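You operate a simulated robot arm through the tools that you are given. There is no shell and no other tool. Be economical: measure what you need, move in short steps, check, and stop when the job is done.

Carry out the task below with a simulated robot arm. There is one attempt and no reset: what you move stays moved.

Task
Load the bowl into the mixer and mix on low for at least 10 seconds.
Fine: seat and clamp the bowl, raise it, shut the guard, mains on, START, in that order; STOP within 12 seconds more; mains off at the end.

The check looks at the end state, three seconds after you hand in, the way a careful person would. Anything else that was tipped, shoved, dropped, spilled or broken makes it a failure.

Robot
A 7-joint arm with a two-finger gripper, on a carriage that runs on a rail from [-17, 902] to [28, -1477] (x, y) and turns from -113 to 220 degrees about z. Base frame: it is fixed where the carriage stands at the start and does not move with it; the origin is on the floor, on the carriage's upright axis, x ahead of it, y to its left, z up; the surface under the hand at the start is at about z = 860. Units: mm, degrees, N and s.
Its first joint turns from -149.0 to 149.0 degrees. Places, roughly: blue bowl (13x12x7 cm) [800, 400, 900]; bowl clamp [900, 900, 900]; green bowl (13x12x7 cm) [1100, 400, 900]; mains switch [800, 800, 900]; mixer guard [800, 1000, 1300]; speed knob [900, 700, 900]. Payload 2.45 kg.
Tool frame: the origin (TCP) lies between the finger pads and is the grasp point; the fingertips stand 26 mm ahead of it; z points along the fingers, y is the line along which they close. Largest opening 96 mm; the body of the gripper starts 69 mm behind the TCP.
Orientation is that of the tool frame in the base frame, as a unit quaternion [x, y, z, w]. With the fingers straight down and closing along the base's y, the tool's x points along the base's -x, its y along +y and its z along -z.

Tools
- The arm moves only by the tool drive_tool. Its argument "increments" is a list of rows, each a list of 6 numbers: the shift along the base's x, y, z in mm, then the turn, a rotation vector about the base's x, y, z in degrees. In form: [[tx, ty, tz, rx, ry, rz], ...]. A call has 1 to 20 rows; each row shifts and turns the commanded pose from where the row before left it. "grip" is the gripper command, from -1 (shut) to 1 (fully open), values between in proportion, set as the call begins (left out, the last holds). A row lasts 0.2 s, in which the tool goes at most 50 mm and 8.6 degrees; a call with a longer step from one row to the next is refused whole, and so is a gripper value outside its range. Where a pose cannot be reached the arm comes as near as it can. A force on the tool above 90 N (or 10 N above the force at the start of the call, whichever is more), or a blocked arm, ends the call early, and 0.2 s more pass. The fingers move at their own pace and stop on an object; they squeeze with about 37 N. The grip force told is the motor's: it shows also when the fingers shut on nothing. Time passes only in rows, and 0.2 s behind the last, so rows that do not move let the fingers close. The reply holds the time, the measured pose of the TCP, the force on the tool along the base axes, the opening and the grip force, in the units named above and with some noise, with the torque about the TCP (base axes, N m) and any sound that the robot's microphone picked up.
- Cameras (640 x 400 px; columns grow to the right, rows downward): "scene" is now at [28, 215.9, 1681.8]; the picture's right is [0.52, -0.85, 0.00], its down [-0.53, -0.32, -0.78] and it looks along [0.67, 0.41, -0.62] (base axes); focal length 280 px, centre (320, 200). "wrist" rides on the gripper at [82, 3, -98] in the tool frame; the picture's right is [-0.04, 1.00, 0.00], its down [-0.73, -0.03, -0.68] and it looks along [-0.68, -0.03, 0.73] (tool axes); focal length 256 px, centre (320, 200). There is no depth. A picture from a camera that has moved, and an enlarged one, comes with that camera's place and axes in the base frame and with its lens.
- camera(camera): a new picture of that camera. It takes no simulated time.
- raise_lower(by): slides the trunk up (or, below 0, down) by that many mm; the arm and the scene camera ride with it, the base frame stays. It gives what a move gives, with no picture.
- base_move(legs): drives the robot by 1 to 6 legs, each [ahead, left, turn to the left] in mm, mm and degrees, along the robot's own axes; the way and the turn of a leg run together, so that a leg with both is an arc; at most 1500 mm and 180 degrees a leg. The arm and the cameras ride along, it lands a little off, and it stops where it bumps. It keeps to its track: a leg is cut to what the track allows. It gives what a move gives.
- head_to(pan, tilt): turns the head with the scene camera to pan (to the left, within 155 degrees either way) and tilt (down, from -29 to 69), counted from straight ahead of the robot. It gives what a move gives.
- enlarge(camera, box): a new picture of the part [left, top, right, bottom] of that camera's present view, enlarged. It takes no simulated time.
- finish_job(): hands the job in; it is judged then, once.

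Go step by step. Nothing tells you exact positions but the pictures and the camera data: compare them with the known pose of the tool, close in by small moves and look again before you grip or let go. The budget is 120 turns and 98 pictures, counting those below and the enlarged ones. Unless the task says otherwise, let go and move clear before handing in.

The tools are called after "Emit:" by a JSON object that holds its "name" and its "arguments". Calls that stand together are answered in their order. drive_tool: Moves the arm, as the interface text tells. Its arguments: {"type":"object","properties":{"increments":{"type":"array","items":{"type":"array","items":{"type":"number"}}},"grip":{"type":"number"}},"required":["increments"]} The other tools are called the same way: raise_lower (by) slides the trunk up or down; base_move (legs) drives the base; head_to (pan, tilt) turns the head that bears the scene camera; camera (camera) takes a picture; enlarge (camera, box) takes an enlarged picture of a part of a camera's view; finish_job () hands the job in.

At the start:

```text
time: 0.0
eef_pos: [672.9, 355.4, 999.5]
ee_rot: [0.0, 1.0, 0.0, 0.0]
ft_force: [-0.7, -0.4, 0.6]
torque: [-0.03, 0.03, 0.01]
grip_width: 96.1
gripper_force: 0.1
trunk travel left (down, up): [-675.0, 35.0]
robot x, y, heading: [0.6, -1.6, -0.1]
head pan, tilt: [31.3, 38.6]
```

scene: 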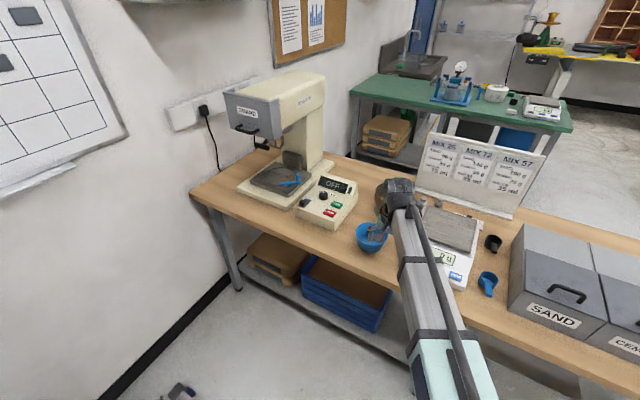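
wrist: 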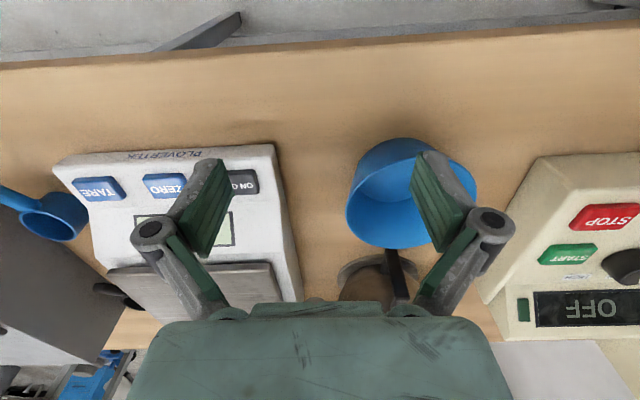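

I see a mixer on the left of the bench with a control box (OFF display, START/STOP, knob) and a blue bowl near the gripper. I'll look closer before moving.

Emit:
{"name": "enlarge", "arguments": {"camera": "scene", "box": [210, 60, 370, 240]}}

Emit:
{"name": "enlarge", "arguments": {"camera": "scene", "box": [340, 120, 560, 300]}}

```text
2.22 times, centred on (290, 150) of scene
camera zoom: at [28.0, 215.9, 1681.8], right [0.52, -0.85, 0.0], down [-0.53, -0.32, -0.78], along [0.67, 0.41, -0.62], focal length 622 px, centre (387, 311)
```

zoom: 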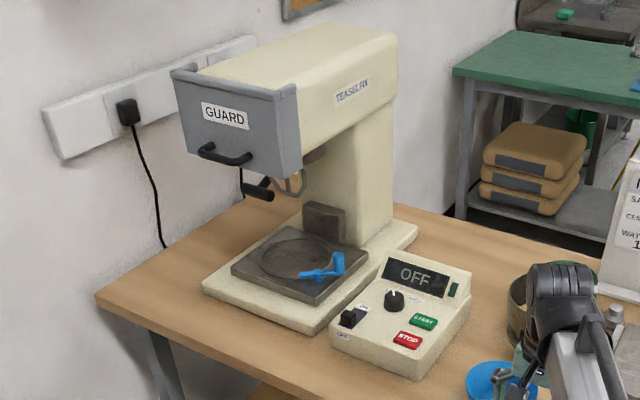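

```text
2.22 times, centred on (450, 210) of scene
camera zoom: at [28.0, 215.9, 1681.8], right [0.52, -0.85, 0.0], down [-0.53, -0.32, -0.78], along [0.67, 0.41, -0.62], focal length 622 px, centre (31, 178)
```

zoom: 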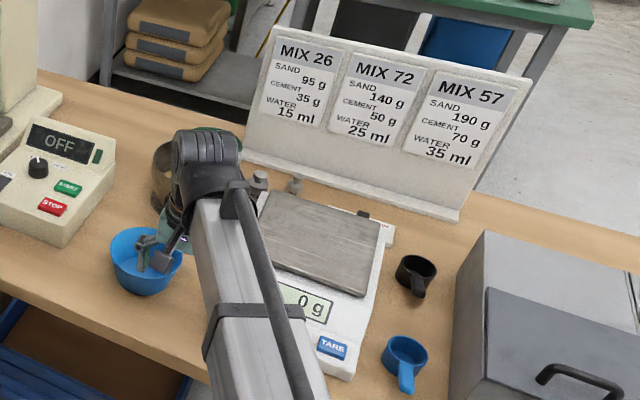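

The arm hides the area behind the blue bowl. I'll raise it and move it right for a clear view.

Emit:
{"name": "drive_tool", "arguments": {"increments": [[0, 0, 40, 0, 0, 0], [0, 0, 40, 0, 0, 0], [0, 0, 40, 0, 0, 0], [0, 0, 40, 0, 0, 0], [0, -45, 0, 0, 0, 0], [0, -45, 0, 0, 0, 0], [0, -45, 0, 0, 0, 0], [0, -45, 0, 0, 0, 0], [0, -45, 0, 0, 0, 0], [0, -45, 0, 0, 0, 0], [0, -45, 0, 0, 0, 0]]}}

Emit:
{"name": "camera", "arguments": {"camera": "scene"}}

Emit:
{"name": "enlarge", "arguments": {"camera": "scene", "box": [320, 150, 480, 280]}}

```text
time: 2.4
eef_pos: [673.6, 37.2, 1160.5]
ee_rot: [-0.001, 1.0, 0.0, 0.0]
ft_force: [0.3, 1.3, -0.4]
torque: [0.01, 0.02, 0.0]
grip_width: 96.1
gripper_force: 0.2
trunk travel left (down, up): [-675.0, 35.0]
robot x, y, heading: [1.5, 4.9, 0.2]
head pan, tilt: [31.3, 38.6]
```

```text
93 pictures are left
camera scene: at [27.9, 215.5, 1681.8], right [0.52, -0.85, 0.0], down [-0.53, -0.32, -0.78], along [0.67, 0.41, -0.62], focal length 280 px, centre (320, 200)
```

scene: 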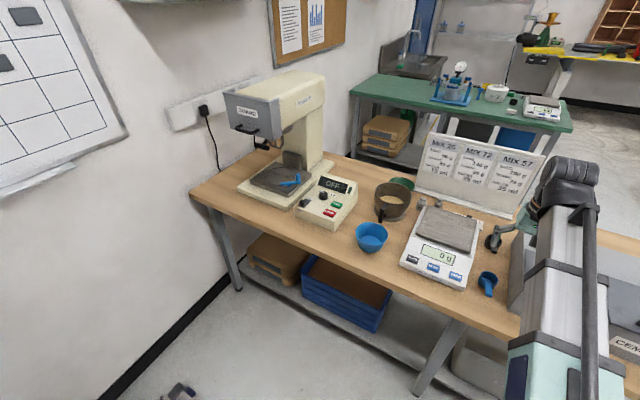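

```text
3.08 times, centred on (400, 215) of scene
camera zoom: at [27.9, 215.5, 1681.8], right [0.52, -0.85, 0.0], down [-0.53, -0.32, -0.78], along [0.67, 0.41, -0.62], focal length 861 px, centre (74, 154)
```

zoom: 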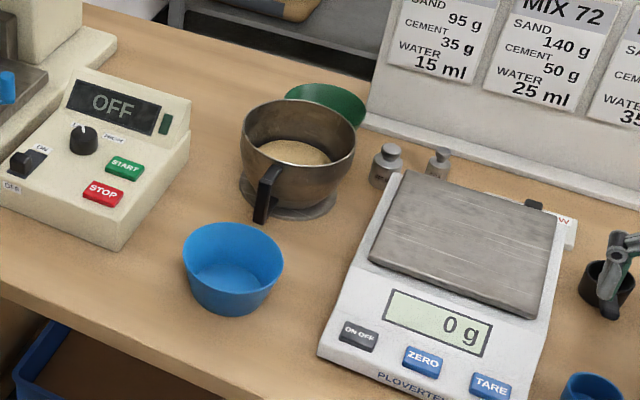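

The mixer bowl is the metal one with a black handle, holding sand, at about (980, 440). I'll drive left to look closely at the mixer from the front.

Emit:
{"name": "base_move", "arguments": {"legs": [[0, 500, 0]]}}

Emit:
{"name": "head_to", "arguments": {"pan": 25, "tilt": 35}}

Emit:
{"name": "camera", "arguments": {"camera": "scene"}}

```text
time: 5.4
eef_pos: [663.4, 553.6, 1159.6]
ee_rot: [-0.007, 1.0, 0.001, 0.0]
ft_force: [0.3, 0.4, 0.5]
torque: [0.01, 0.02, 0.0]
grip_width: 96.2
gripper_force: 0.1
trunk travel left (down, up): [-675.0, 35.0]
robot x, y, heading: [-9.8, 507.3, 0.9]
head pan, tilt: [31.3, 38.6]
```

```text
time: 6.0
eef_pos: [663.4, 554.0, 1159.8]
ee_rot: [-0.007, 1.0, 0.0, 0.0]
ft_force: [0.2, -0.1, -0.2]
torque: [-0.05, 0.0, 0.01]
grip_width: 95.9
gripper_force: 0.0
trunk travel left (down, up): [-675.0, 35.0]
robot x, y, heading: [-7.4, 502.5, 0.8]
head pan, tilt: [25.0, 35.0]
```

```text
91 pictures are left
camera scene: at [21.8, 714.6, 1687.2], right [0.44, -0.9, 0.0], down [-0.52, -0.25, -0.82], along [0.74, 0.36, -0.57], focal length 280 px, centre (320, 200)
```

scene: 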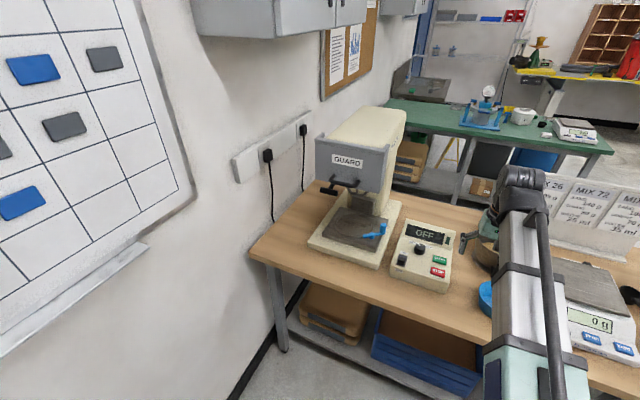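

Emit:
{"name": "enlarge", "arguments": {"camera": "scene", "box": [295, 95, 415, 195]}}

Emit:
{"name": "enlarge", "arguments": {"camera": "scene", "box": [300, 190, 460, 300]}}

```text
4.00 times, centred on (355, 145) of scene
camera zoom: at [21.8, 714.6, 1687.2], right [0.44, -0.9, 0.0], down [-0.52, -0.25, -0.82], along [0.74, 0.36, -0.57], focal length 1119 px, centre (180, 420)
```

zoom: 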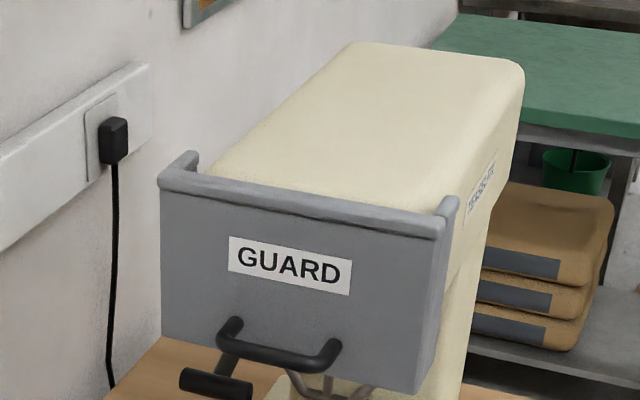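

```text
3.64 times, centred on (380, 245) of scene
camera zoom: at [21.8, 714.6, 1687.2], right [0.44, -0.9, 0.0], down [-0.52, -0.25, -0.82], along [0.74, 0.36, -0.57], focal length 1017 px, centre (102, 36)
```

zoom: 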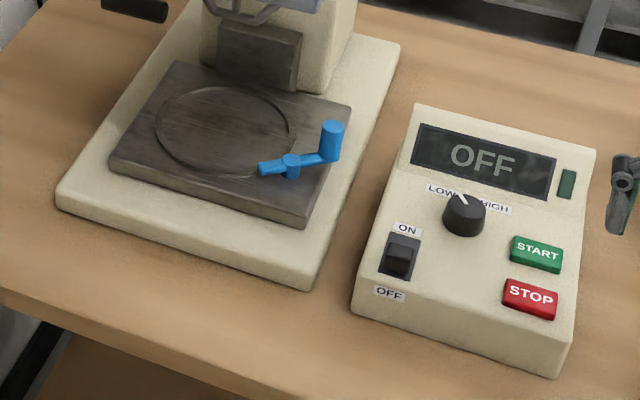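

The knob seems to point to LOW and the rocker is OFF. The clamp is the blue lever and the lift lever is the black bar on the left. I'll move further left to see these close up with the wrist camera.

Emit:
{"name": "base_move", "arguments": {"legs": [[0, 370, 0]]}}

Emit:
{"name": "camera", "arguments": {"camera": "wrist"}}

Emit:
{"name": "camera", "arguments": {"camera": "scene"}}

```text
time: 8.4
eef_pos: [655.3, 924.2, 1160.3]
ee_rot: [-0.007, 1.0, 0.0, 0.001]
ft_force: [1.1, 0.0, 0.3]
torque: [0.0, -0.03, -0.01]
grip_width: 96.3
gripper_force: 0.0
trunk travel left (down, up): [-675.0, 35.0]
robot x, y, heading: [-17.3, 878.5, 0.7]
head pan, tilt: [25.0, 35.0]
```

```text
88 pictures are left
camera wrist: at [573.8, 926.7, 1258.0], right [0.03, 1.0, 0.0], down [0.73, -0.02, 0.68], along [0.68, -0.02, -0.73], focal length 256 px, centre (320, 200)
```

wrist: 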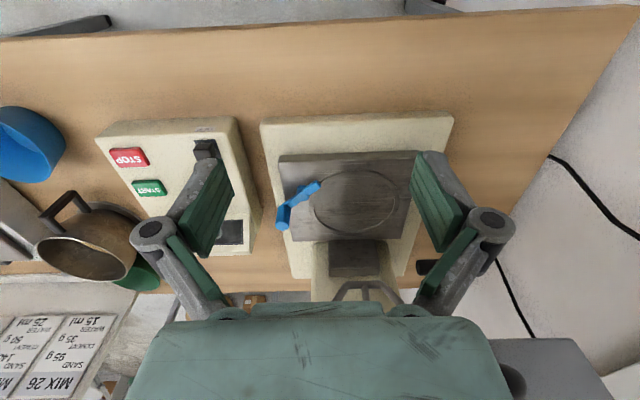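

```text
87 pictures are left
camera scene: at [15.0, 1086.8, 1687.1], right [0.43, -0.9, 0.0], down [-0.52, -0.25, -0.82], along [0.74, 0.36, -0.57], focal length 280 px, centre (320, 200)
```

scene: 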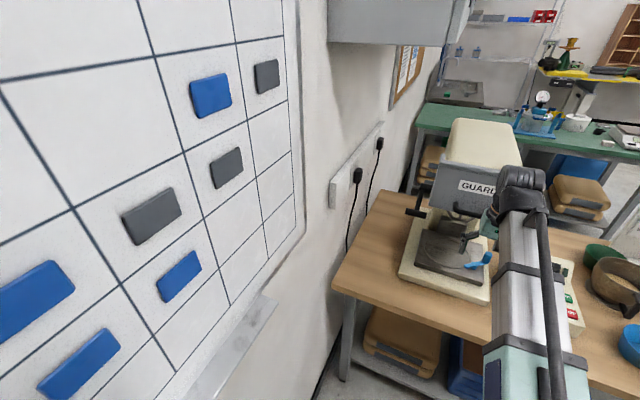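

Emit:
{"name": "enlarge", "arguments": {"camera": "wrist", "box": [250, 110, 450, 310]}}

Emit:
{"name": "enlarge", "arguments": {"camera": "scene", "box": [390, 110, 540, 310]}}

```text
2.00 times, centred on (350, 210) of wrist
camera zoom: at [573.8, 926.7, 1258.0], right [0.03, 1.0, 0.0], down [0.73, -0.02, 0.68], along [0.68, -0.02, -0.73], focal length 512 px, centre (260, 180)
```

zoom: 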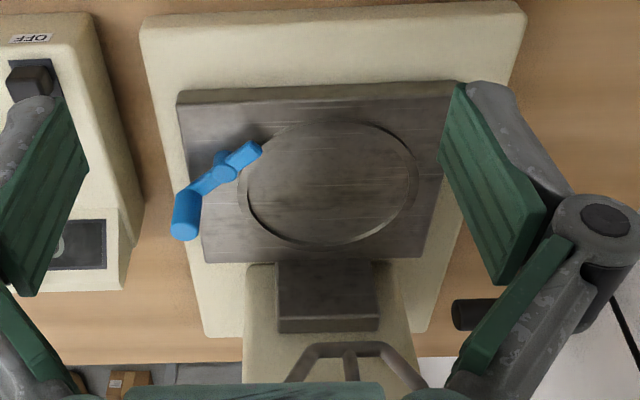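

```text
2.00 times, centred on (465, 210) of scene
camera zoom: at [15.0, 1086.8, 1687.1], right [0.43, -0.9, 0.0], down [-0.52, -0.25, -0.82], along [0.74, 0.36, -0.57], focal length 559 px, centre (30, 180)
```

zoom: 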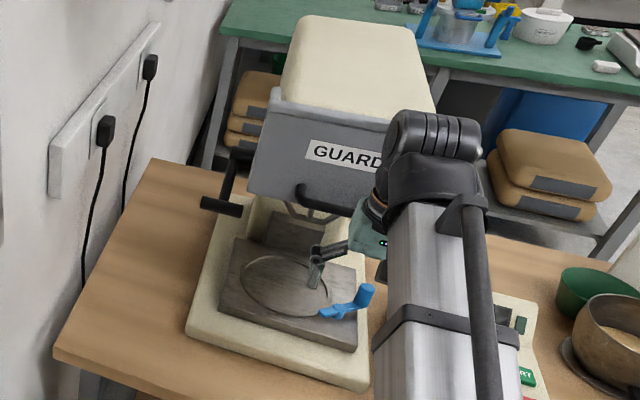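

The guard is up, the clamp lever looks open with its tongue tangential to the ring, and the lift lever bar is at about (958, 1129, 1023). Next I go back to inspect the bowl handle.

Emit:
{"name": "base_move", "arguments": {"legs": [[0, -440, 0]]}}

Emit:
{"name": "camera", "arguments": {"camera": "wrist"}}

Emit:
{"name": "head_to", "arguments": {"pan": 0, "tilt": 38}}

Emit:
{"name": "camera", "arguments": {"camera": "scene"}}

```text
time: 11.1
eef_pos: [663.8, 488.2, 1158.8]
ee_rot: [-0.009, 1.0, 0.001, 0.0]
ft_force: [-0.9, -0.5, -0.2]
torque: [0.0, -0.02, -0.02]
grip_width: 96.0
gripper_force: 0.1
trunk travel left (down, up): [-675.0, 35.0]
robot x, y, heading: [-9.4, 435.5, 1.4]
head pan, tilt: [25.0, 35.0]
```

```text
84 pictures are left
camera wrist: at [581.9, 489.1, 1258.0], right [0.02, 1.0, 0.0], down [0.73, -0.02, 0.68], along [0.68, -0.02, -0.73], focal length 256 px, centre (320, 200)
```

wrist: 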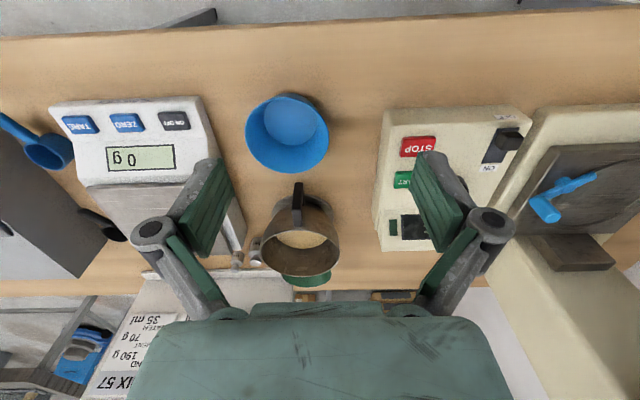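

```text
time: 12.0
eef_pos: [665.2, 487.7, 1160.4]
ee_rot: [-0.009, 1.0, -0.001, 0.0]
ft_force: [0.4, -0.5, 0.1]
torque: [-0.02, -0.02, -0.02]
grip_width: 95.9
gripper_force: 0.1
trunk travel left (down, up): [-675.0, 35.0]
robot x, y, heading: [-9.2, 438.2, 1.3]
head pan, tilt: [0.0, 38.0]
```

```text
83 pictures are left
camera scene: at [29.7, 610.2, 1682.6], right [0.02, -1.0, 0.0], down [-0.62, -0.01, -0.79], along [0.79, 0.01, -0.62], focal length 280 px, centre (320, 200)
```

scene: 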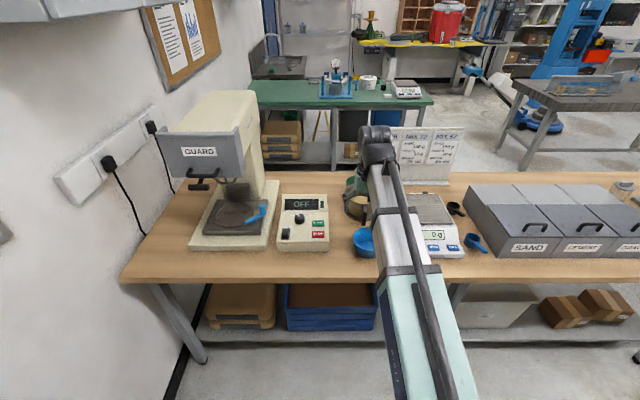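

Emit:
{"name": "enlarge", "arguments": {"camera": "wrist", "box": [230, 80, 370, 300]}}

Emit:
{"name": "enlarge", "arguments": {"camera": "scene", "box": [260, 160, 400, 270]}}

```text
1.82 times, centred on (300, 190) of wrist
camera zoom: at [581.8, 489.3, 1258.0], right [0.02, 1.0, 0.0], down [0.73, -0.02, 0.68], along [0.68, -0.02, -0.73], focal length 465 px, centre (356, 218)
```

zoom: 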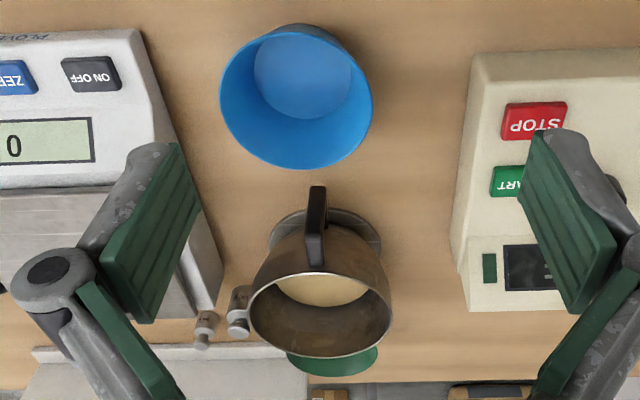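

```text
3.64 times, centred on (330, 215) of scene
camera zoom: at [29.7, 610.2, 1682.6], right [0.02, -1.0, 0.0], down [-0.62, -0.01, -0.79], along [0.79, 0.01, -0.62], focal length 1017 px, centre (284, 146)
```

zoom: 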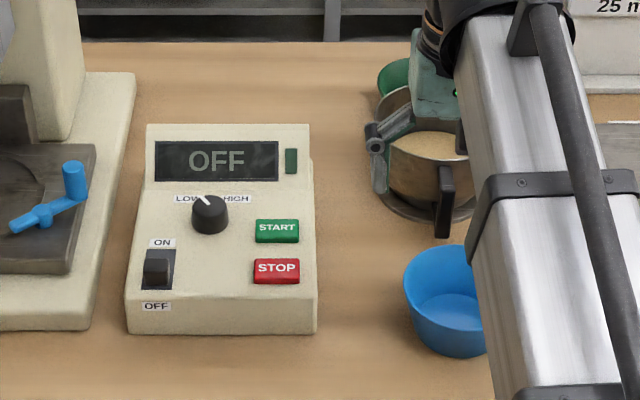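

The handle points straight at the robot, with the blue bowl in front of it. I'll pitch the tool forward 40° so it reaches over the blue bowl, and look again.

Emit:
{"name": "drive_tool", "arguments": {"increments": [[16, -6, -8, 0, -5, 0], [16, -6, -8, 0, -5, 0], [16, -6, -8, 0, -5, 0], [16, -6, -8, 0, -5, 0], [16, -6, -8, 0, -5, 0], [16, -6, -8, 0, -5, 0], [10, -6, -8, 0, -5, 0], [10, -6, -8, 0, -5, 0]]}}

Emit:
{"name": "camera", "arguments": {"camera": "wrist"}}

Emit:
{"name": "camera", "arguments": {"camera": "scene"}}

```text
time: 13.8
eef_pos: [780.2, 440.7, 1095.5]
ee_rot: [-0.008, 0.94, -0.004, 0.342]
ft_force: [-0.1, 0.6, -0.6]
torque: [0.0, -0.01, -0.01]
grip_width: 96.0
gripper_force: 0.0
trunk travel left (down, up): [-675.0, 35.0]
robot x, y, heading: [-5.6, 440.2, 0.9]
head pan, tilt: [0.0, 38.0]
```

```text
80 pictures are left
camera wrist: at [653.5, 441.4, 1119.1], right [0.02, 1.0, 0.01], down [0.12, -0.02, 0.99], along [0.99, -0.02, -0.12], focal length 256 px, centre (320, 200)
```

wrist: 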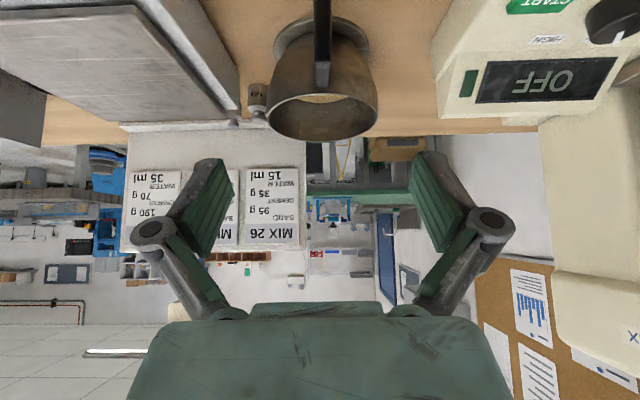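

```text
79 pictures are left
camera scene: at [29.6, 610.1, 1682.6], right [0.02, -1.0, 0.0], down [-0.62, -0.01, -0.79], along [0.79, 0.01, -0.62], focal length 280 px, centre (320, 200)
```

scene: 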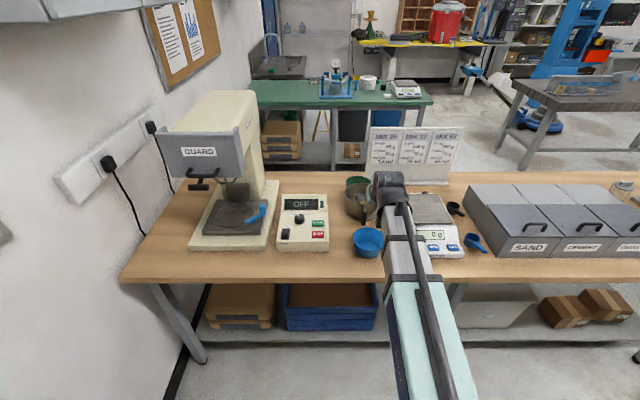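

Emit:
{"name": "drive_tool", "arguments": {"increments": [[12, -1, -28, 0, 0, 0], [16, 0, -28, 0, 0, 0], [16, 0, -24, 0, 0, 0], [0, 0, 0, 0, 0, 0]], "grip": 0.25}}

Emit:
{"name": "camera", "arguments": {"camera": "wrist"}}

Emit:
{"name": "enlarge", "arguments": {"camera": "scene", "box": [320, 150, 460, 280]}}

```text
time: 14.8
eef_pos: [823.1, 439.5, 1015.3]
ee_rot: [-0.007, 0.94, -0.003, 0.342]
ft_force: [0.4, 0.5, -0.9]
torque: [-0.05, -0.01, 0.01]
grip_width: 60.0
gripper_force: 0.1
trunk travel left (down, up): [-675.0, 35.0]
robot x, y, heading: [-7.8, 435.8, 1.1]
head pan, tilt: [0.0, 38.0]
```

```text
78 pictures are left
camera wrist: at [696.7, 440.4, 1038.2], right [0.02, 1.0, 0.01], down [0.13, -0.02, 0.99], along [0.99, -0.02, -0.13], focal length 256 px, centre (320, 200)
```

wrist: 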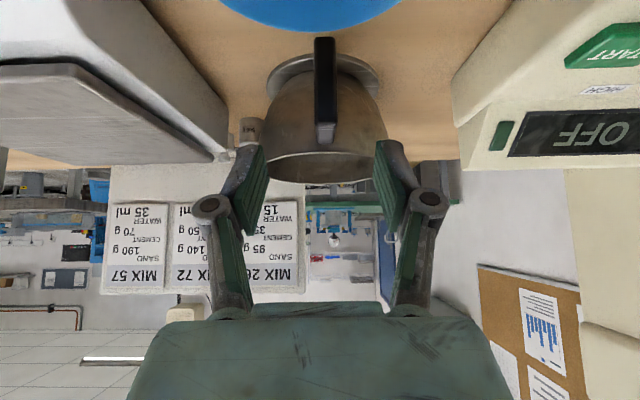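

```text
3.08 times, centred on (390, 215) of scene
camera zoom: at [29.8, 610.1, 1682.6], right [0.02, -1.0, 0.0], down [-0.62, -0.01, -0.79], along [0.79, 0.01, -0.62], focal length 861 px, centre (105, 154)
```

zoom: 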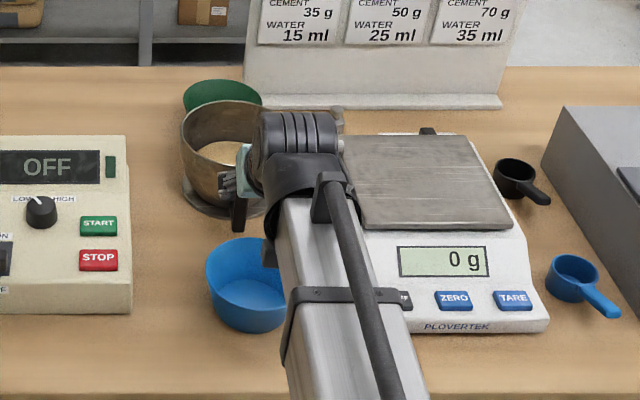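

Emit:
{"name": "drive_tool", "arguments": {"increments": [[13, 1, -15, 0, 0, 0], [13, 1, -15, 0, 0, 0], [13, 0, -16, 0, 0, 0], [0, 0, 0, 0, 0, 0]]}}

Emit:
{"name": "camera", "arguments": {"camera": "wrist"}}

Emit:
{"name": "enlarge", "arguments": {"camera": "scene", "box": [330, 165, 410, 265]}}

```text
time: 15.8
eef_pos: [862.8, 440.6, 969.5]
ee_rot: [-0.008, 0.94, -0.003, 0.342]
ft_force: [0.6, -1.0, 0.4]
torque: [0.06, 0.01, 0.01]
grip_width: 60.1
gripper_force: 0.1
trunk travel left (down, up): [-675.0, 35.0]
robot x, y, heading: [-3.5, 437.8, 0.9]
head pan, tilt: [0.0, 38.0]
```

```text
76 pictures are left
camera wrist: at [736.4, 442.4, 992.8], right [0.02, 1.0, 0.01], down [0.13, -0.02, 0.99], along [0.99, -0.02, -0.13], focal length 256 px, centre (320, 200)
```

wrist: 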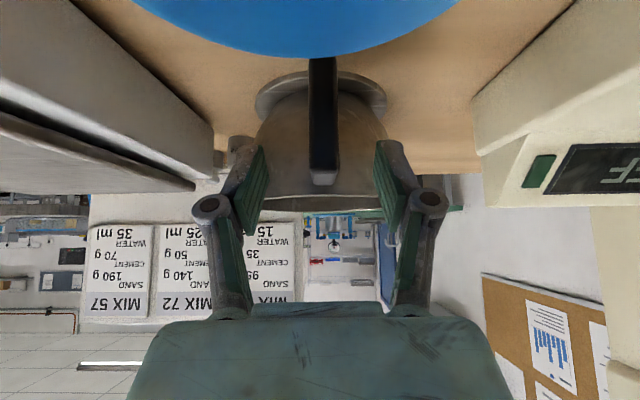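

```text
4.00 times, centred on (370, 215) of scene
camera zoom: at [29.9, 610.1, 1682.6], right [0.02, -1.0, 0.0], down [-0.62, -0.01, -0.79], along [0.79, 0.01, -0.62], focal length 1119 px, centre (120, 140)
```

zoom: 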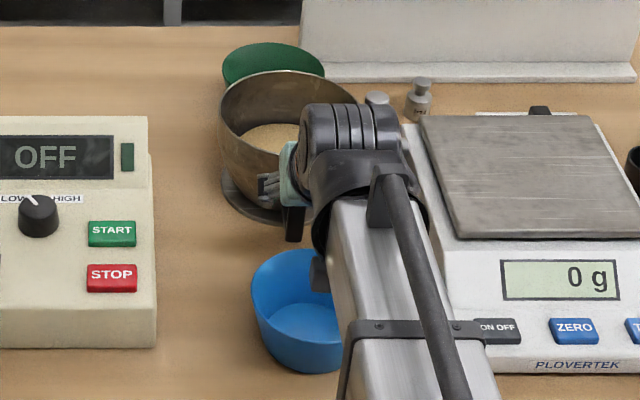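

Handle located: strap outer face at x≈885, y≈442, z from 883 to 957. I'll advance the fingers around it and close.

Emit:
{"name": "drive_tool", "arguments": {"increments": [[9, 1, -12, 0, 0, 0], [9, 0.5, -12, 0, 0, 0], [9, 0, -12, 0, 0, 0], [0, 0, 0, 0, 0, 0]]}}

Emit:
{"name": "camera", "arguments": {"camera": "wrist"}}

```text
time: 16.8
eef_pos: [890.7, 441.3, 934.4]
ee_rot: [-0.009, 0.94, -0.003, 0.342]
ft_force: [0.4, -0.5, -0.1]
torque: [-0.03, 0.03, 0.0]
grip_width: 59.9
gripper_force: 0.0
trunk travel left (down, up): [-675.0, 35.0]
robot x, y, heading: [-9.5, 441.1, 0.8]
head pan, tilt: [0.0, 38.0]
```

```text
74 pictures are left
camera wrist: at [764.1, 443.1, 957.4], right [0.02, 1.0, 0.01], down [0.13, -0.02, 0.99], along [0.99, -0.02, -0.13], focal length 256 px, centre (320, 200)
```

wrist: 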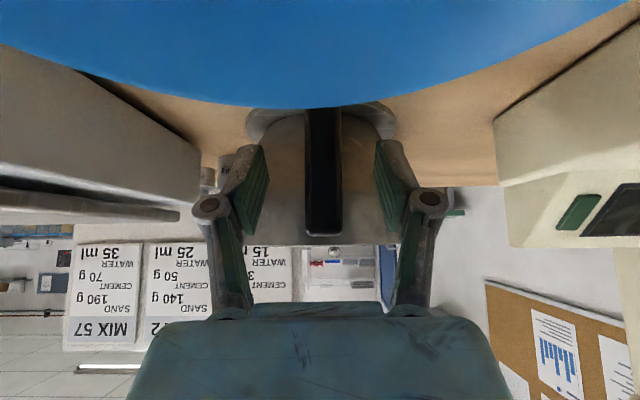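

Emit:
{"name": "drive_tool", "arguments": {"increments": [[0, 0, 0, 0, 0, 0], [0, 0, 0, 0, 0, 0], [0, 0, 0, 0, 0, 0]], "grip": -1}}

Emit:
{"name": "camera", "arguments": {"camera": "wrist"}}

```text
time: 17.6
eef_pos: [890.4, 442.4, 933.7]
ee_rot: [-0.009, 0.94, -0.002, 0.342]
ft_force: [-1.5, 1.8, 3.1]
torque: [0.24, -0.13, -0.05]
grip_width: 16.9
gripper_force: 37.6
trunk travel left (down, up): [-675.0, 35.0]
robot x, y, heading: [-4.5, 440.4, 0.8]
head pan, tilt: [0.0, 38.0]
```

```text
73 pictures are left
camera wrist: at [763.6, 443.3, 957.8], right [0.02, 1.0, 0.02], down [0.13, -0.02, 0.99], along [0.99, -0.02, -0.13], focal length 256 px, centre (320, 200)
```

wrist: 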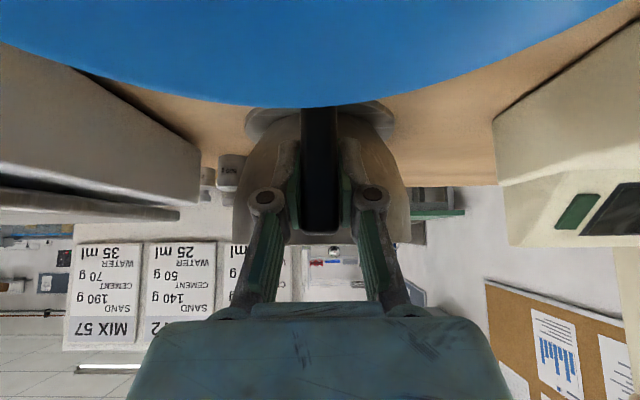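

Gripped at 17 mm width. I'll lift 15 mm slowly and check that the bowl stays level.

Emit:
{"name": "drive_tool", "arguments": {"increments": [[0, 0, 3, 0, 0, 0], [0, 0, 4, 0, 0, 0], [0, 0, 4, 0, 0, 0], [0, 0, 4, 0, 0, 0], [0, 0, 0, 0, 0, 0], [0, 0, 0, 0, 0, 0]]}}

Emit:
{"name": "camera", "arguments": {"camera": "wrist"}}

Emit:
{"name": "enlarge", "arguments": {"camera": "scene", "box": [330, 165, 410, 265]}}

```text
time: 19.0
eef_pos: [890.5, 441.4, 948.3]
ee_rot: [-0.008, 0.94, -0.003, 0.341]
ft_force: [-0.7, 0.3, -9.2]
torque: [0.0, 0.78, 0.01]
grip_width: 16.8
gripper_force: 37.1
trunk travel left (down, up): [-675.0, 35.0]
robot x, y, heading: [-10.5, 436.9, 0.8]
head pan, tilt: [0.0, 38.0]
```

```text
72 pictures are left
camera wrist: at [764.0, 444.3, 971.0], right [0.02, 1.0, 0.01], down [0.13, -0.02, 0.99], along [0.99, -0.02, -0.13], focal length 256 px, centre (320, 200)
```

wrist: 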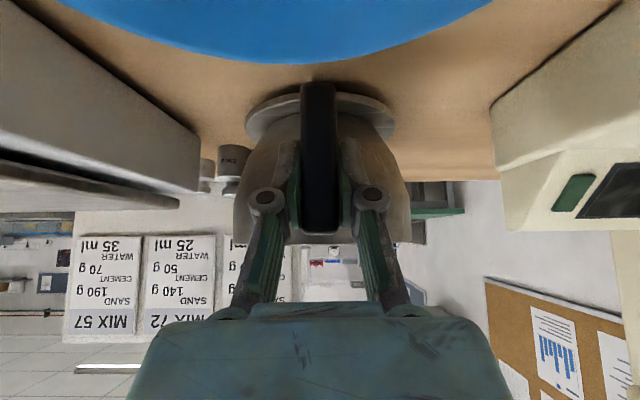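

```text
4.00 times, centred on (370, 215) of scene
camera zoom: at [30.9, 610.1, 1682.6], right [0.02, -1.0, 0.0], down [-0.62, -0.01, -0.79], along [0.79, 0.01, -0.62], focal length 1119 px, centre (120, 140)
```

zoom: 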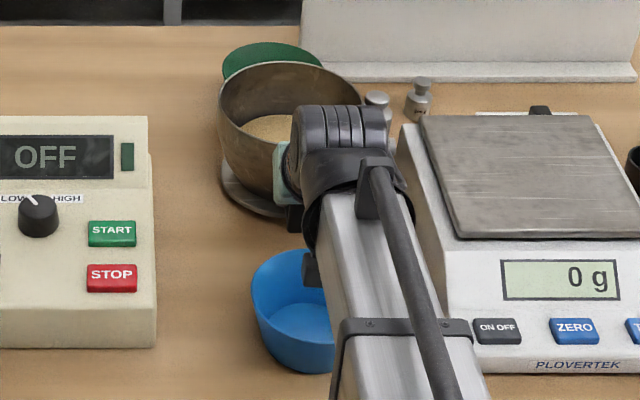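

The bowl holds level at about 0.94 kg. I'll lift it clear, pull it back toward the robot, then drive to the mixer.

Emit:
{"name": "drive_tool", "arguments": {"increments": [[0, 0, 8, 0, 0, 0], [0, 0, 12, 0, 0, 0], [0, 0, 15, 0, 0, 0], [0, 0, 15, 0, 0, 0], [0, 0, 15, 0, 0, 0], [0, 0, 15, 0, 0, 0], [0, 0, 15, 0, 0, 0], [0, 0, 10, 0, 0, 0], [-10, 0, 5, 0, 0, 0], [-20, 0, 0, 0, 0, 0], [-20, 0, 0, 0, 0, 0], [-20, 0, 0, 0, 0, 0], [-20, 0, 0, 0, 0, 0], [-20, 0, 0, 0, 0, 0], [-20, 0, 0, 0, 0, 0], [-20, 0, 0, 0, 0, 0], [-20, 0, 0, 0, 0, 0], [-20, 0, 0, 0, 0, 0], [-10, 0, 0, 0, 0, 0], [0, 0, 0, 0, 0, 0]]}}

Emit:
{"name": "camera", "arguments": {"camera": "wrist"}}

Emit:
{"name": "camera", "arguments": {"camera": "scene"}}

```text
time: 23.2
eef_pos: [690.2, 442.6, 1057.1]
ee_rot: [-0.008, 0.94, -0.003, 0.341]
ft_force: [-0.5, 0.7, -8.3]
torque: [0.0, 0.83, -0.01]
grip_width: 16.4
gripper_force: 37.1
trunk travel left (down, up): [-675.0, 35.0]
robot x, y, heading: [-6.3, 438.0, 0.9]
head pan, tilt: [0.0, 38.0]
```

```text
70 pictures are left
camera wrist: at [564.4, 443.8, 1081.4], right [0.02, 1.0, 0.01], down [0.13, -0.02, 0.99], along [0.99, -0.02, -0.13], focal length 256 px, centre (320, 200)
```

wrist: 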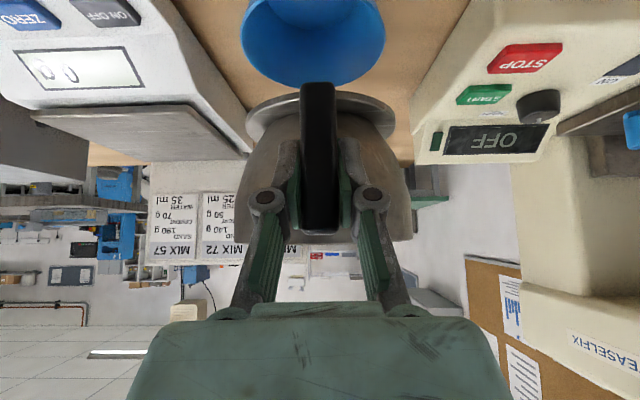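

```text
69 pictures are left
camera scene: at [30.6, 610.1, 1682.6], right [0.02, -1.0, 0.0], down [-0.62, -0.01, -0.79], along [0.79, 0.01, -0.62], focal length 280 px, centre (320, 200)
```

scene: 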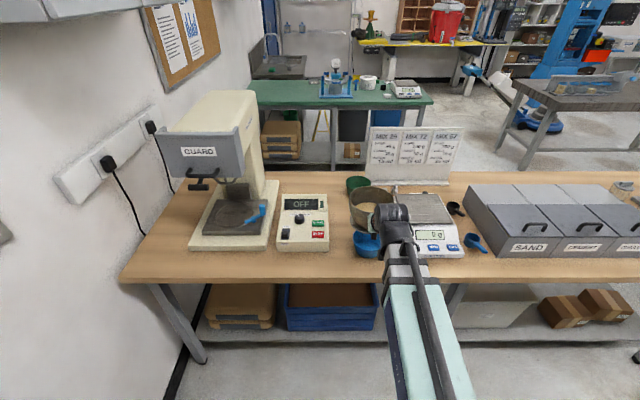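

Emit:
{"name": "base_move", "arguments": {"legs": [[0, 445, 0]]}}

Emit:
{"name": "camera", "arguments": {"camera": "wrist"}}

Emit:
{"name": "camera", "arguments": {"camera": "scene"}}

```text
time: 25.8
eef_pos: [683.0, 877.0, 1058.2]
ee_rot: [-0.005, 0.94, -0.004, 0.341]
ft_force: [0.5, 0.2, -9.0]
torque: [-0.05, 0.81, -0.01]
grip_width: 16.9
gripper_force: 37.3
trunk travel left (down, up): [-675.0, 35.0]
robot x, y, heading: [-13.2, 878.7, 0.4]
head pan, tilt: [0.0, 38.0]
```

```text
68 pictures are left
camera wrist: at [556.1, 878.9, 1081.4], right [0.03, 1.0, 0.01], down [0.13, -0.02, 0.99], along [0.99, -0.02, -0.13], focal length 256 px, centre (320, 200)
```

wrist: 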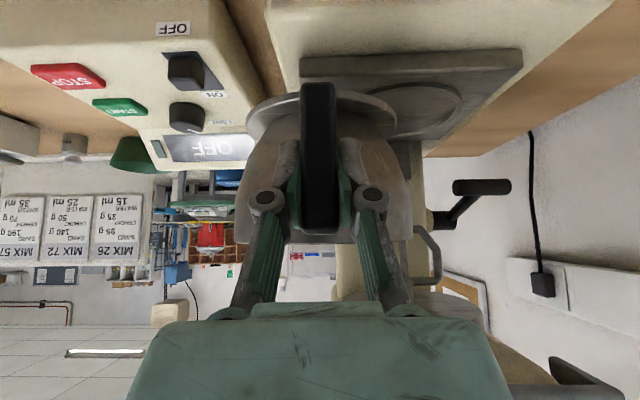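

```text
67 pictures are left
camera scene: at [23.6, 1049.3, 1682.5], right [0.01, -1.0, 0.0], down [-0.62, -0.01, -0.79], along [0.79, 0.01, -0.62], focal length 280 px, centre (320, 200)
```

scene: 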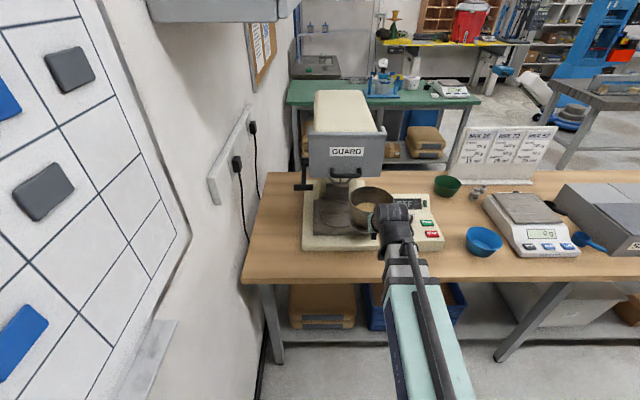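

Bowl still level. I'll zoom on the guard to check clearance for the tilted arm beneath it.

Emit:
{"name": "enlarge", "arguments": {"camera": "scene", "box": [280, 80, 430, 250]}}

Emit:
{"name": "enlarge", "arguments": {"camera": "wrist", "box": [380, 40, 640, 400]}}

```text
2.35 times, centred on (355, 165) of scene
camera zoom: at [23.6, 1049.3, 1682.5], right [0.01, -1.0, 0.0], down [-0.62, -0.01, -0.79], along [0.79, 0.01, -0.62], focal length 658 px, centre (238, 282)
```

zoom: 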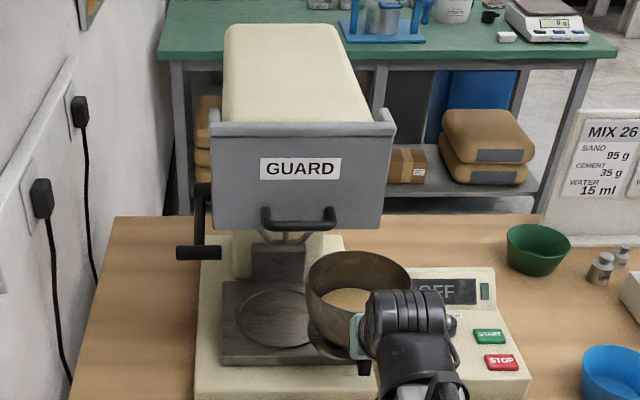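

```text
1.11 times, centred on (510, 220) of wrist
camera zoom: at [556.1, 878.9, 1081.4], right [0.03, 1.0, 0.01], down [0.13, -0.02, 0.99], along [0.99, -0.02, -0.13], focal length 284 px, centre (109, 178)
```

zoom: 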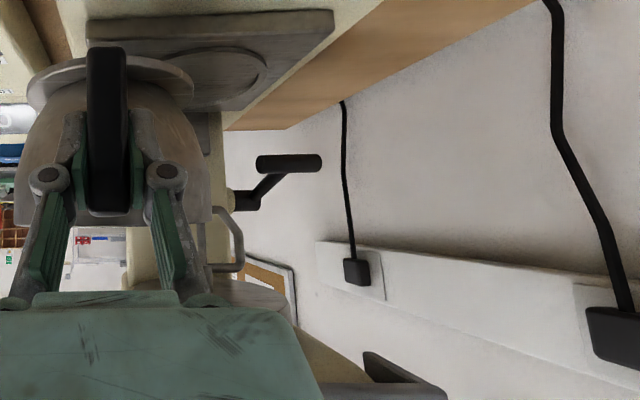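

Emit:
{"name": "drive_tool", "arguments": {"increments": [[0, 8, 0, 0, 0, 0], [0, 15, -3, 0, 0, 0], [0, 15, -5, 0, 0, 0], [0, 15, -5, 0, 0, 0], [0, 15, -6, 0, 0, 0], [0, 15, -6, 0, 0, 0], [0, 15, -6, 0, 0, 0], [0, 10, -6, 0, 0, 0], [0, 0, -6, 0, 0, 0], [0, 0, -5, 0, 0, 0], [0, 0, 0, 0, 0, 0]]}}

Emit:
{"name": "camera", "arguments": {"camera": "wrist"}}

Emit:
{"name": "enlarge", "arguments": {"camera": "scene", "box": [280, 80, 430, 250]}}

```text
time: 28.2
eef_pos: [682.4, 984.7, 1009.4]
ee_rot: [-0.005, 0.94, -0.004, 0.341]
ft_force: [0.3, -0.3, -8.4]
torque: [-0.02, 0.84, 0.0]
grip_width: 17.0
gripper_force: 37.1
trunk travel left (down, up): [-675.0, 35.0]
robot x, y, heading: [-18.5, 877.1, 0.5]
head pan, tilt: [0.0, 38.0]
```

```text
64 pictures are left
camera wrist: at [556.0, 987.2, 1033.2], right [0.03, 1.0, 0.01], down [0.13, -0.02, 0.99], along [0.99, -0.02, -0.13], focal length 256 px, centre (320, 200)
```

wrist: 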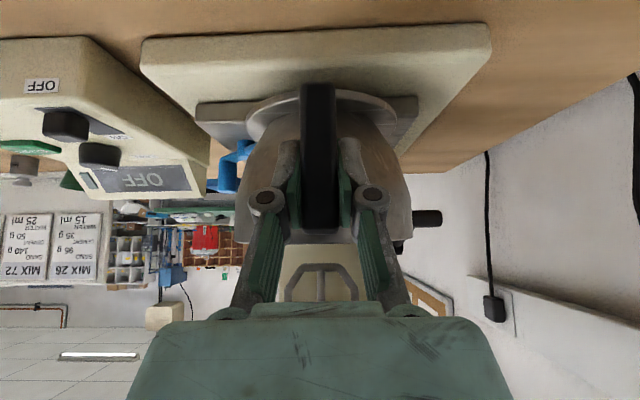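

```text
2.35 times, centred on (355, 165) of scene
camera zoom: at [23.6, 1049.3, 1682.6], right [0.01, -1.0, 0.0], down [-0.62, -0.01, -0.79], along [0.79, 0.01, -0.62], focal length 658 px, centre (238, 282)
```

zoom: 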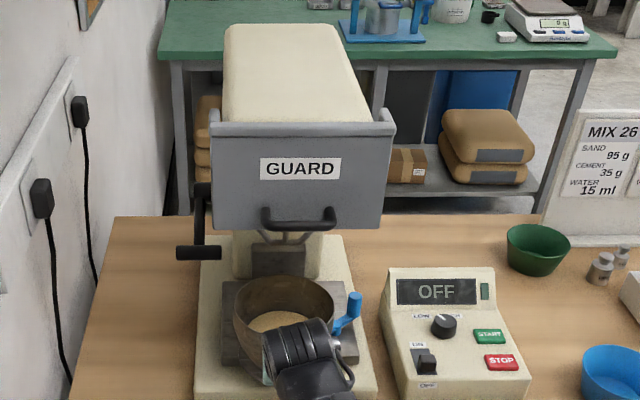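

Emit:
{"name": "drive_tool", "arguments": {"increments": [[8, 0, 0, 0, 0, 0], [15, 1, 0, 0, 0, 0], [15, 0, 0, 0, 0, 0], [15, 0, 0, 0, 0, 0], [15, 0, -2, 0, 0, 0], [15, 0, -2, 0, 0, 0], [15, 0, -2, 0, 0, 0], [15, 0, -2, 0, 0, 0], [10, 0, 0, 0, 0, 0], [0, 0, 0, 0, 0, 0]]}}

Emit:
{"name": "camera", "arguments": {"camera": "wrist"}}

Emit:
{"name": "enlarge", "arguments": {"camera": "scene", "box": [300, 130, 400, 230]}}

```text
time: 30.2
eef_pos: [782.2, 983.1, 1003.8]
ee_rot: [-0.006, 0.944, -0.005, 0.331]
ft_force: [-37.3, -4.7, 8.7]
torque: [0.23, 0.89, 0.97]
grip_width: 17.5
gripper_force: 37.0
trunk travel left (down, up): [-675.0, 35.0]
robot x, y, heading: [-16.2, 875.0, 0.6]
head pan, tilt: [0.0, 38.0]
stopped in row 9: the force on the tool passed its limit at 100 N (the readings are from after the stop); the commanded pose is now the measured one
```

```text
62 pictures are left
camera wrist: at [655.3, 985.5, 1028.9], right [0.02, 1.0, 0.01], down [0.15, -0.01, 0.99], along [0.99, -0.02, -0.15], focal length 256 px, centre (320, 200)
```

wrist: 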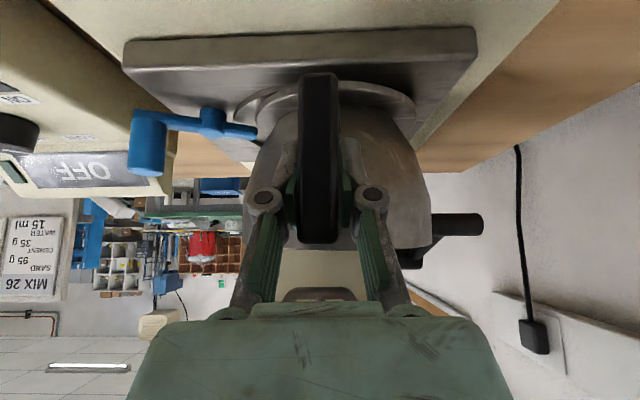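

```text
4.00 times, centred on (350, 180) of scene
camera zoom: at [16.2, 1048.1, 1683.0], right [0.01, -1.0, 0.0], down [-0.61, -0.01, -0.79], along [0.79, 0.01, -0.61], focal length 1119 px, centre (200, 280)
```

zoom: 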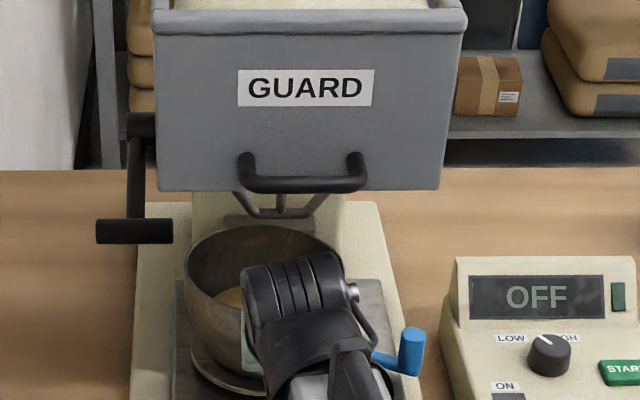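

The flange hit the mixer's ring: recomputing, the plate top is at z≈925, higher than I assumed. I'll back off slightly and inspect whether the bowl slipped in the grip.

Emit:
{"name": "drive_tool", "arguments": {"increments": [[-4, 0, 2, 0, 0, 0], [-6, 0, 5, 0, 0, 0], [-5, 0, 5, 0, 0, 0], [0, 0, 0, 0, 0, 0]]}}

Emit:
{"name": "enlarge", "arguments": {"camera": "wrist", "box": [200, 40, 460, 300]}}

Emit:
{"name": "enlarge", "arguments": {"camera": "scene", "box": [310, 160, 400, 240]}}

```text
time: 31.2
eef_pos: [776.2, 986.8, 1012.5]
ee_rot: [-0.006, 0.943, -0.004, 0.333]
ft_force: [2.0, 6.9, -6.4]
torque: [0.39, 0.39, 0.77]
grip_width: 16.8
gripper_force: 37.1
trunk travel left (down, up): [-675.0, 35.0]
robot x, y, heading: [-13.8, 878.5, 0.7]
head pan, tilt: [0.0, 38.0]
```

```text
1.54 times, centred on (330, 170) of wrist
camera zoom: at [650.5, 988.0, 1037.7], right [0.02, 1.0, 0.01], down [0.14, -0.02, 0.99], along [0.99, -0.02, -0.14], focal length 394 px, centre (305, 246)
```

zoom: 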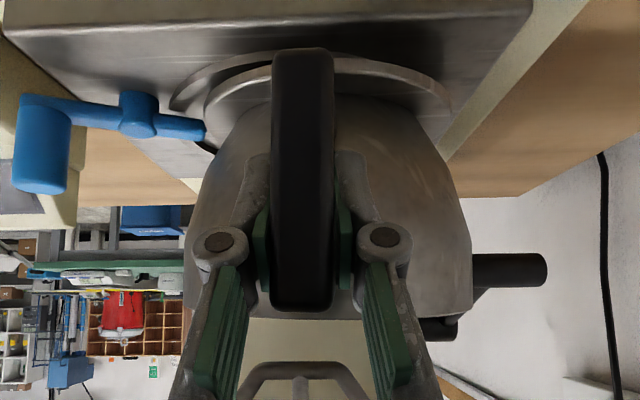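

```text
5.00 times, centred on (355, 200) of scene
camera zoom: at [23.3, 1050.2, 1682.6], right [0.01, -1.0, 0.0], down [-0.62, -0.01, -0.79], along [0.79, 0.01, -0.62], focal length 1399 px, centre (145, 200)
```

zoom: 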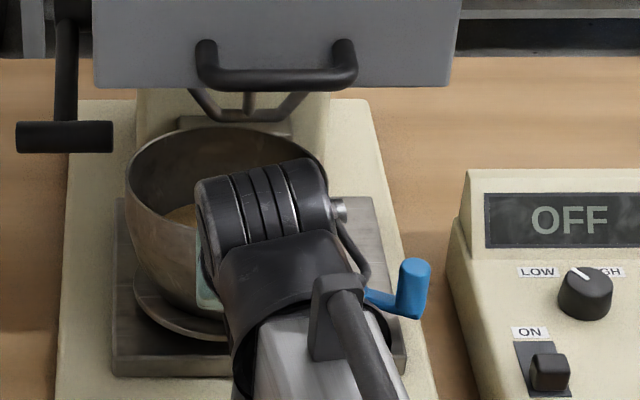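

The bowl's flange pushed the clamp tongue inward, and the tongue now touches the bowl. I'll ease the bowl away (+y, then back) and check.

Emit:
{"name": "drive_tool", "arguments": {"increments": [[-2, 4, 0, 0, 0, 0], [-6, 2, 0, 0, 0, 0], [-10, 0, 1, 0, 0, 0], [-15, 0, 3, 0, 0, 0], [-15, 0, 4, 0, 0, 0], [-15, 0, 4, 0, 0, 0], [-15, 0, 4, 0, 0, 0], [-15, 0, 4, 0, 0, 0], [0, 0, 0, 0, 0, 0]]}}

Emit:
{"name": "camera", "arguments": {"camera": "wrist"}}

Emit:
{"name": "enlarge", "arguments": {"camera": "scene", "box": [310, 160, 400, 240]}}

```text
time: 33.2
eef_pos: [682.2, 989.7, 1032.6]
ee_rot: [-0.006, 0.943, -0.005, 0.333]
ft_force: [-1.1, -0.2, -8.0]
torque: [0.0, 0.73, 0.03]
grip_width: 16.0
gripper_force: 37.1
trunk travel left (down, up): [-675.0, 35.0]
robot x, y, heading: [-17.4, 878.9, 0.7]
head pan, tilt: [0.0, 38.0]
```

```text
58 pictures are left
camera wrist: at [556.7, 992.9, 1057.7], right [0.02, 1.0, 0.01], down [0.15, -0.02, 0.99], along [0.99, -0.02, -0.15], focal length 256 px, centre (320, 200)
```

wrist: 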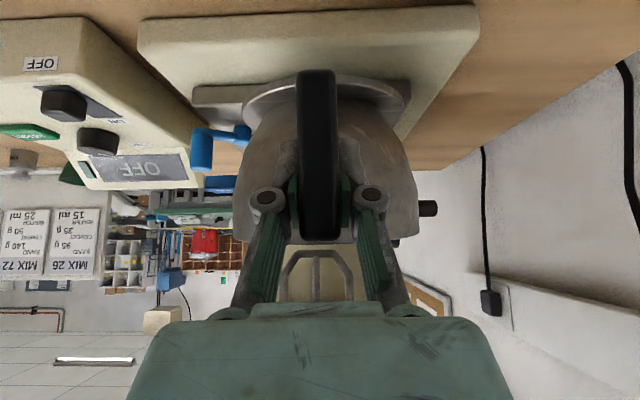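

```text
5.00 times, centred on (355, 200) of scene
camera zoom: at [23.3, 1049.3, 1682.6], right [0.01, -1.0, 0.0], down [-0.62, -0.01, -0.79], along [0.79, 0.01, -0.62], focal length 1399 px, centre (145, 200)
```

zoom: 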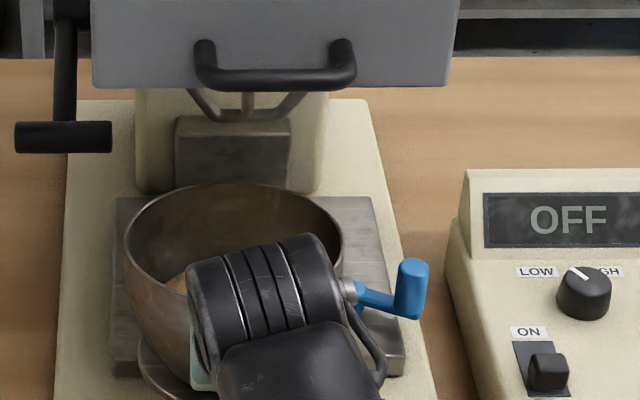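

The clamp lever was turned partly inward and the bowl tilted a little in the grip. I'll take the bowl back to its original spot, set it down, reopen the clamp with an empty gripper, then regrasp.

Emit:
{"name": "drive_tool", "arguments": {"increments": [[0, 0, 6, 0, 0, 0], [0, 0, 10, 0, 0, 0], [0, -8, 12, 0, 0, 0], [0, -14, 10, 0, 0, 0], [0, -15, 2, 0, 0, 0], [0, -15, 0, 0, 0, 0], [0, -15, 0, 0, 0, 0], [0, -15, 0, 0, 0, 0], [0, -12, 0, 0, 0, 0], [0, -6, 0, 0, 0, 0], [0, 0, 0, 0, 0, 0]]}}

Emit:
{"name": "base_move", "arguments": {"legs": [[0, -446, 0]]}}

Emit:
{"name": "camera", "arguments": {"camera": "wrist"}}

Emit:
{"name": "camera", "arguments": {"camera": "scene"}}

```text
time: 35.6
eef_pos: [681.7, 891.1, 1071.6]
ee_rot: [-0.006, 0.943, -0.005, 0.332]
ft_force: [0.0, 0.1, -8.4]
torque: [-0.01, 0.7, -0.04]
grip_width: 16.2
gripper_force: 37.1
trunk travel left (down, up): [-675.0, 35.0]
robot x, y, heading: [-17.0, 878.2, 0.7]
head pan, tilt: [0.0, 38.0]
```

```text
time: 38.3
eef_pos: [691.3, 448.2, 1071.5]
ee_rot: [-0.008, 0.943, -0.005, 0.332]
ft_force: [-0.4, -0.8, -8.7]
torque: [-0.01, 0.71, 0.0]
grip_width: 15.9
gripper_force: 36.9
trunk travel left (down, up): [-675.0, 35.0]
robot x, y, heading: [-8.1, 430.0, 0.7]
head pan, tilt: [0.0, 38.0]
```

```text
56 pictures are left
camera wrist: at [564.2, 449.5, 1097.5], right [0.02, 1.0, 0.01], down [0.15, -0.01, 0.99], along [0.99, -0.02, -0.15], focal length 256 px, centre (320, 200)
```

wrist: 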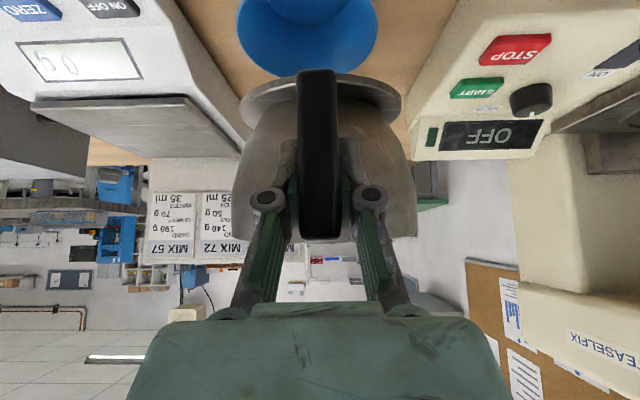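

```text
55 pictures are left
camera scene: at [31.0, 602.5, 1682.6], right [0.02, -1.0, 0.0], down [-0.62, -0.01, -0.79], along [0.79, 0.01, -0.62], focal length 280 px, centre (320, 200)
```

scene: 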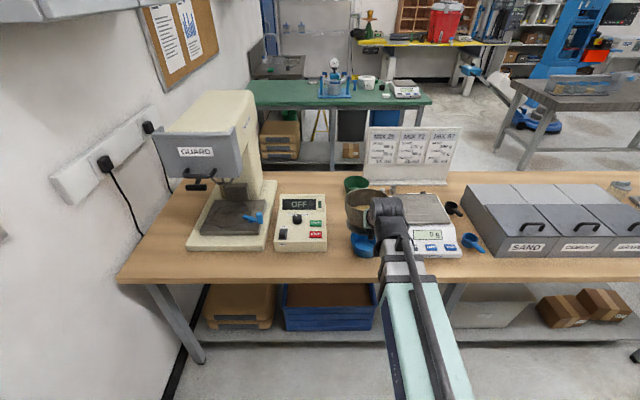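

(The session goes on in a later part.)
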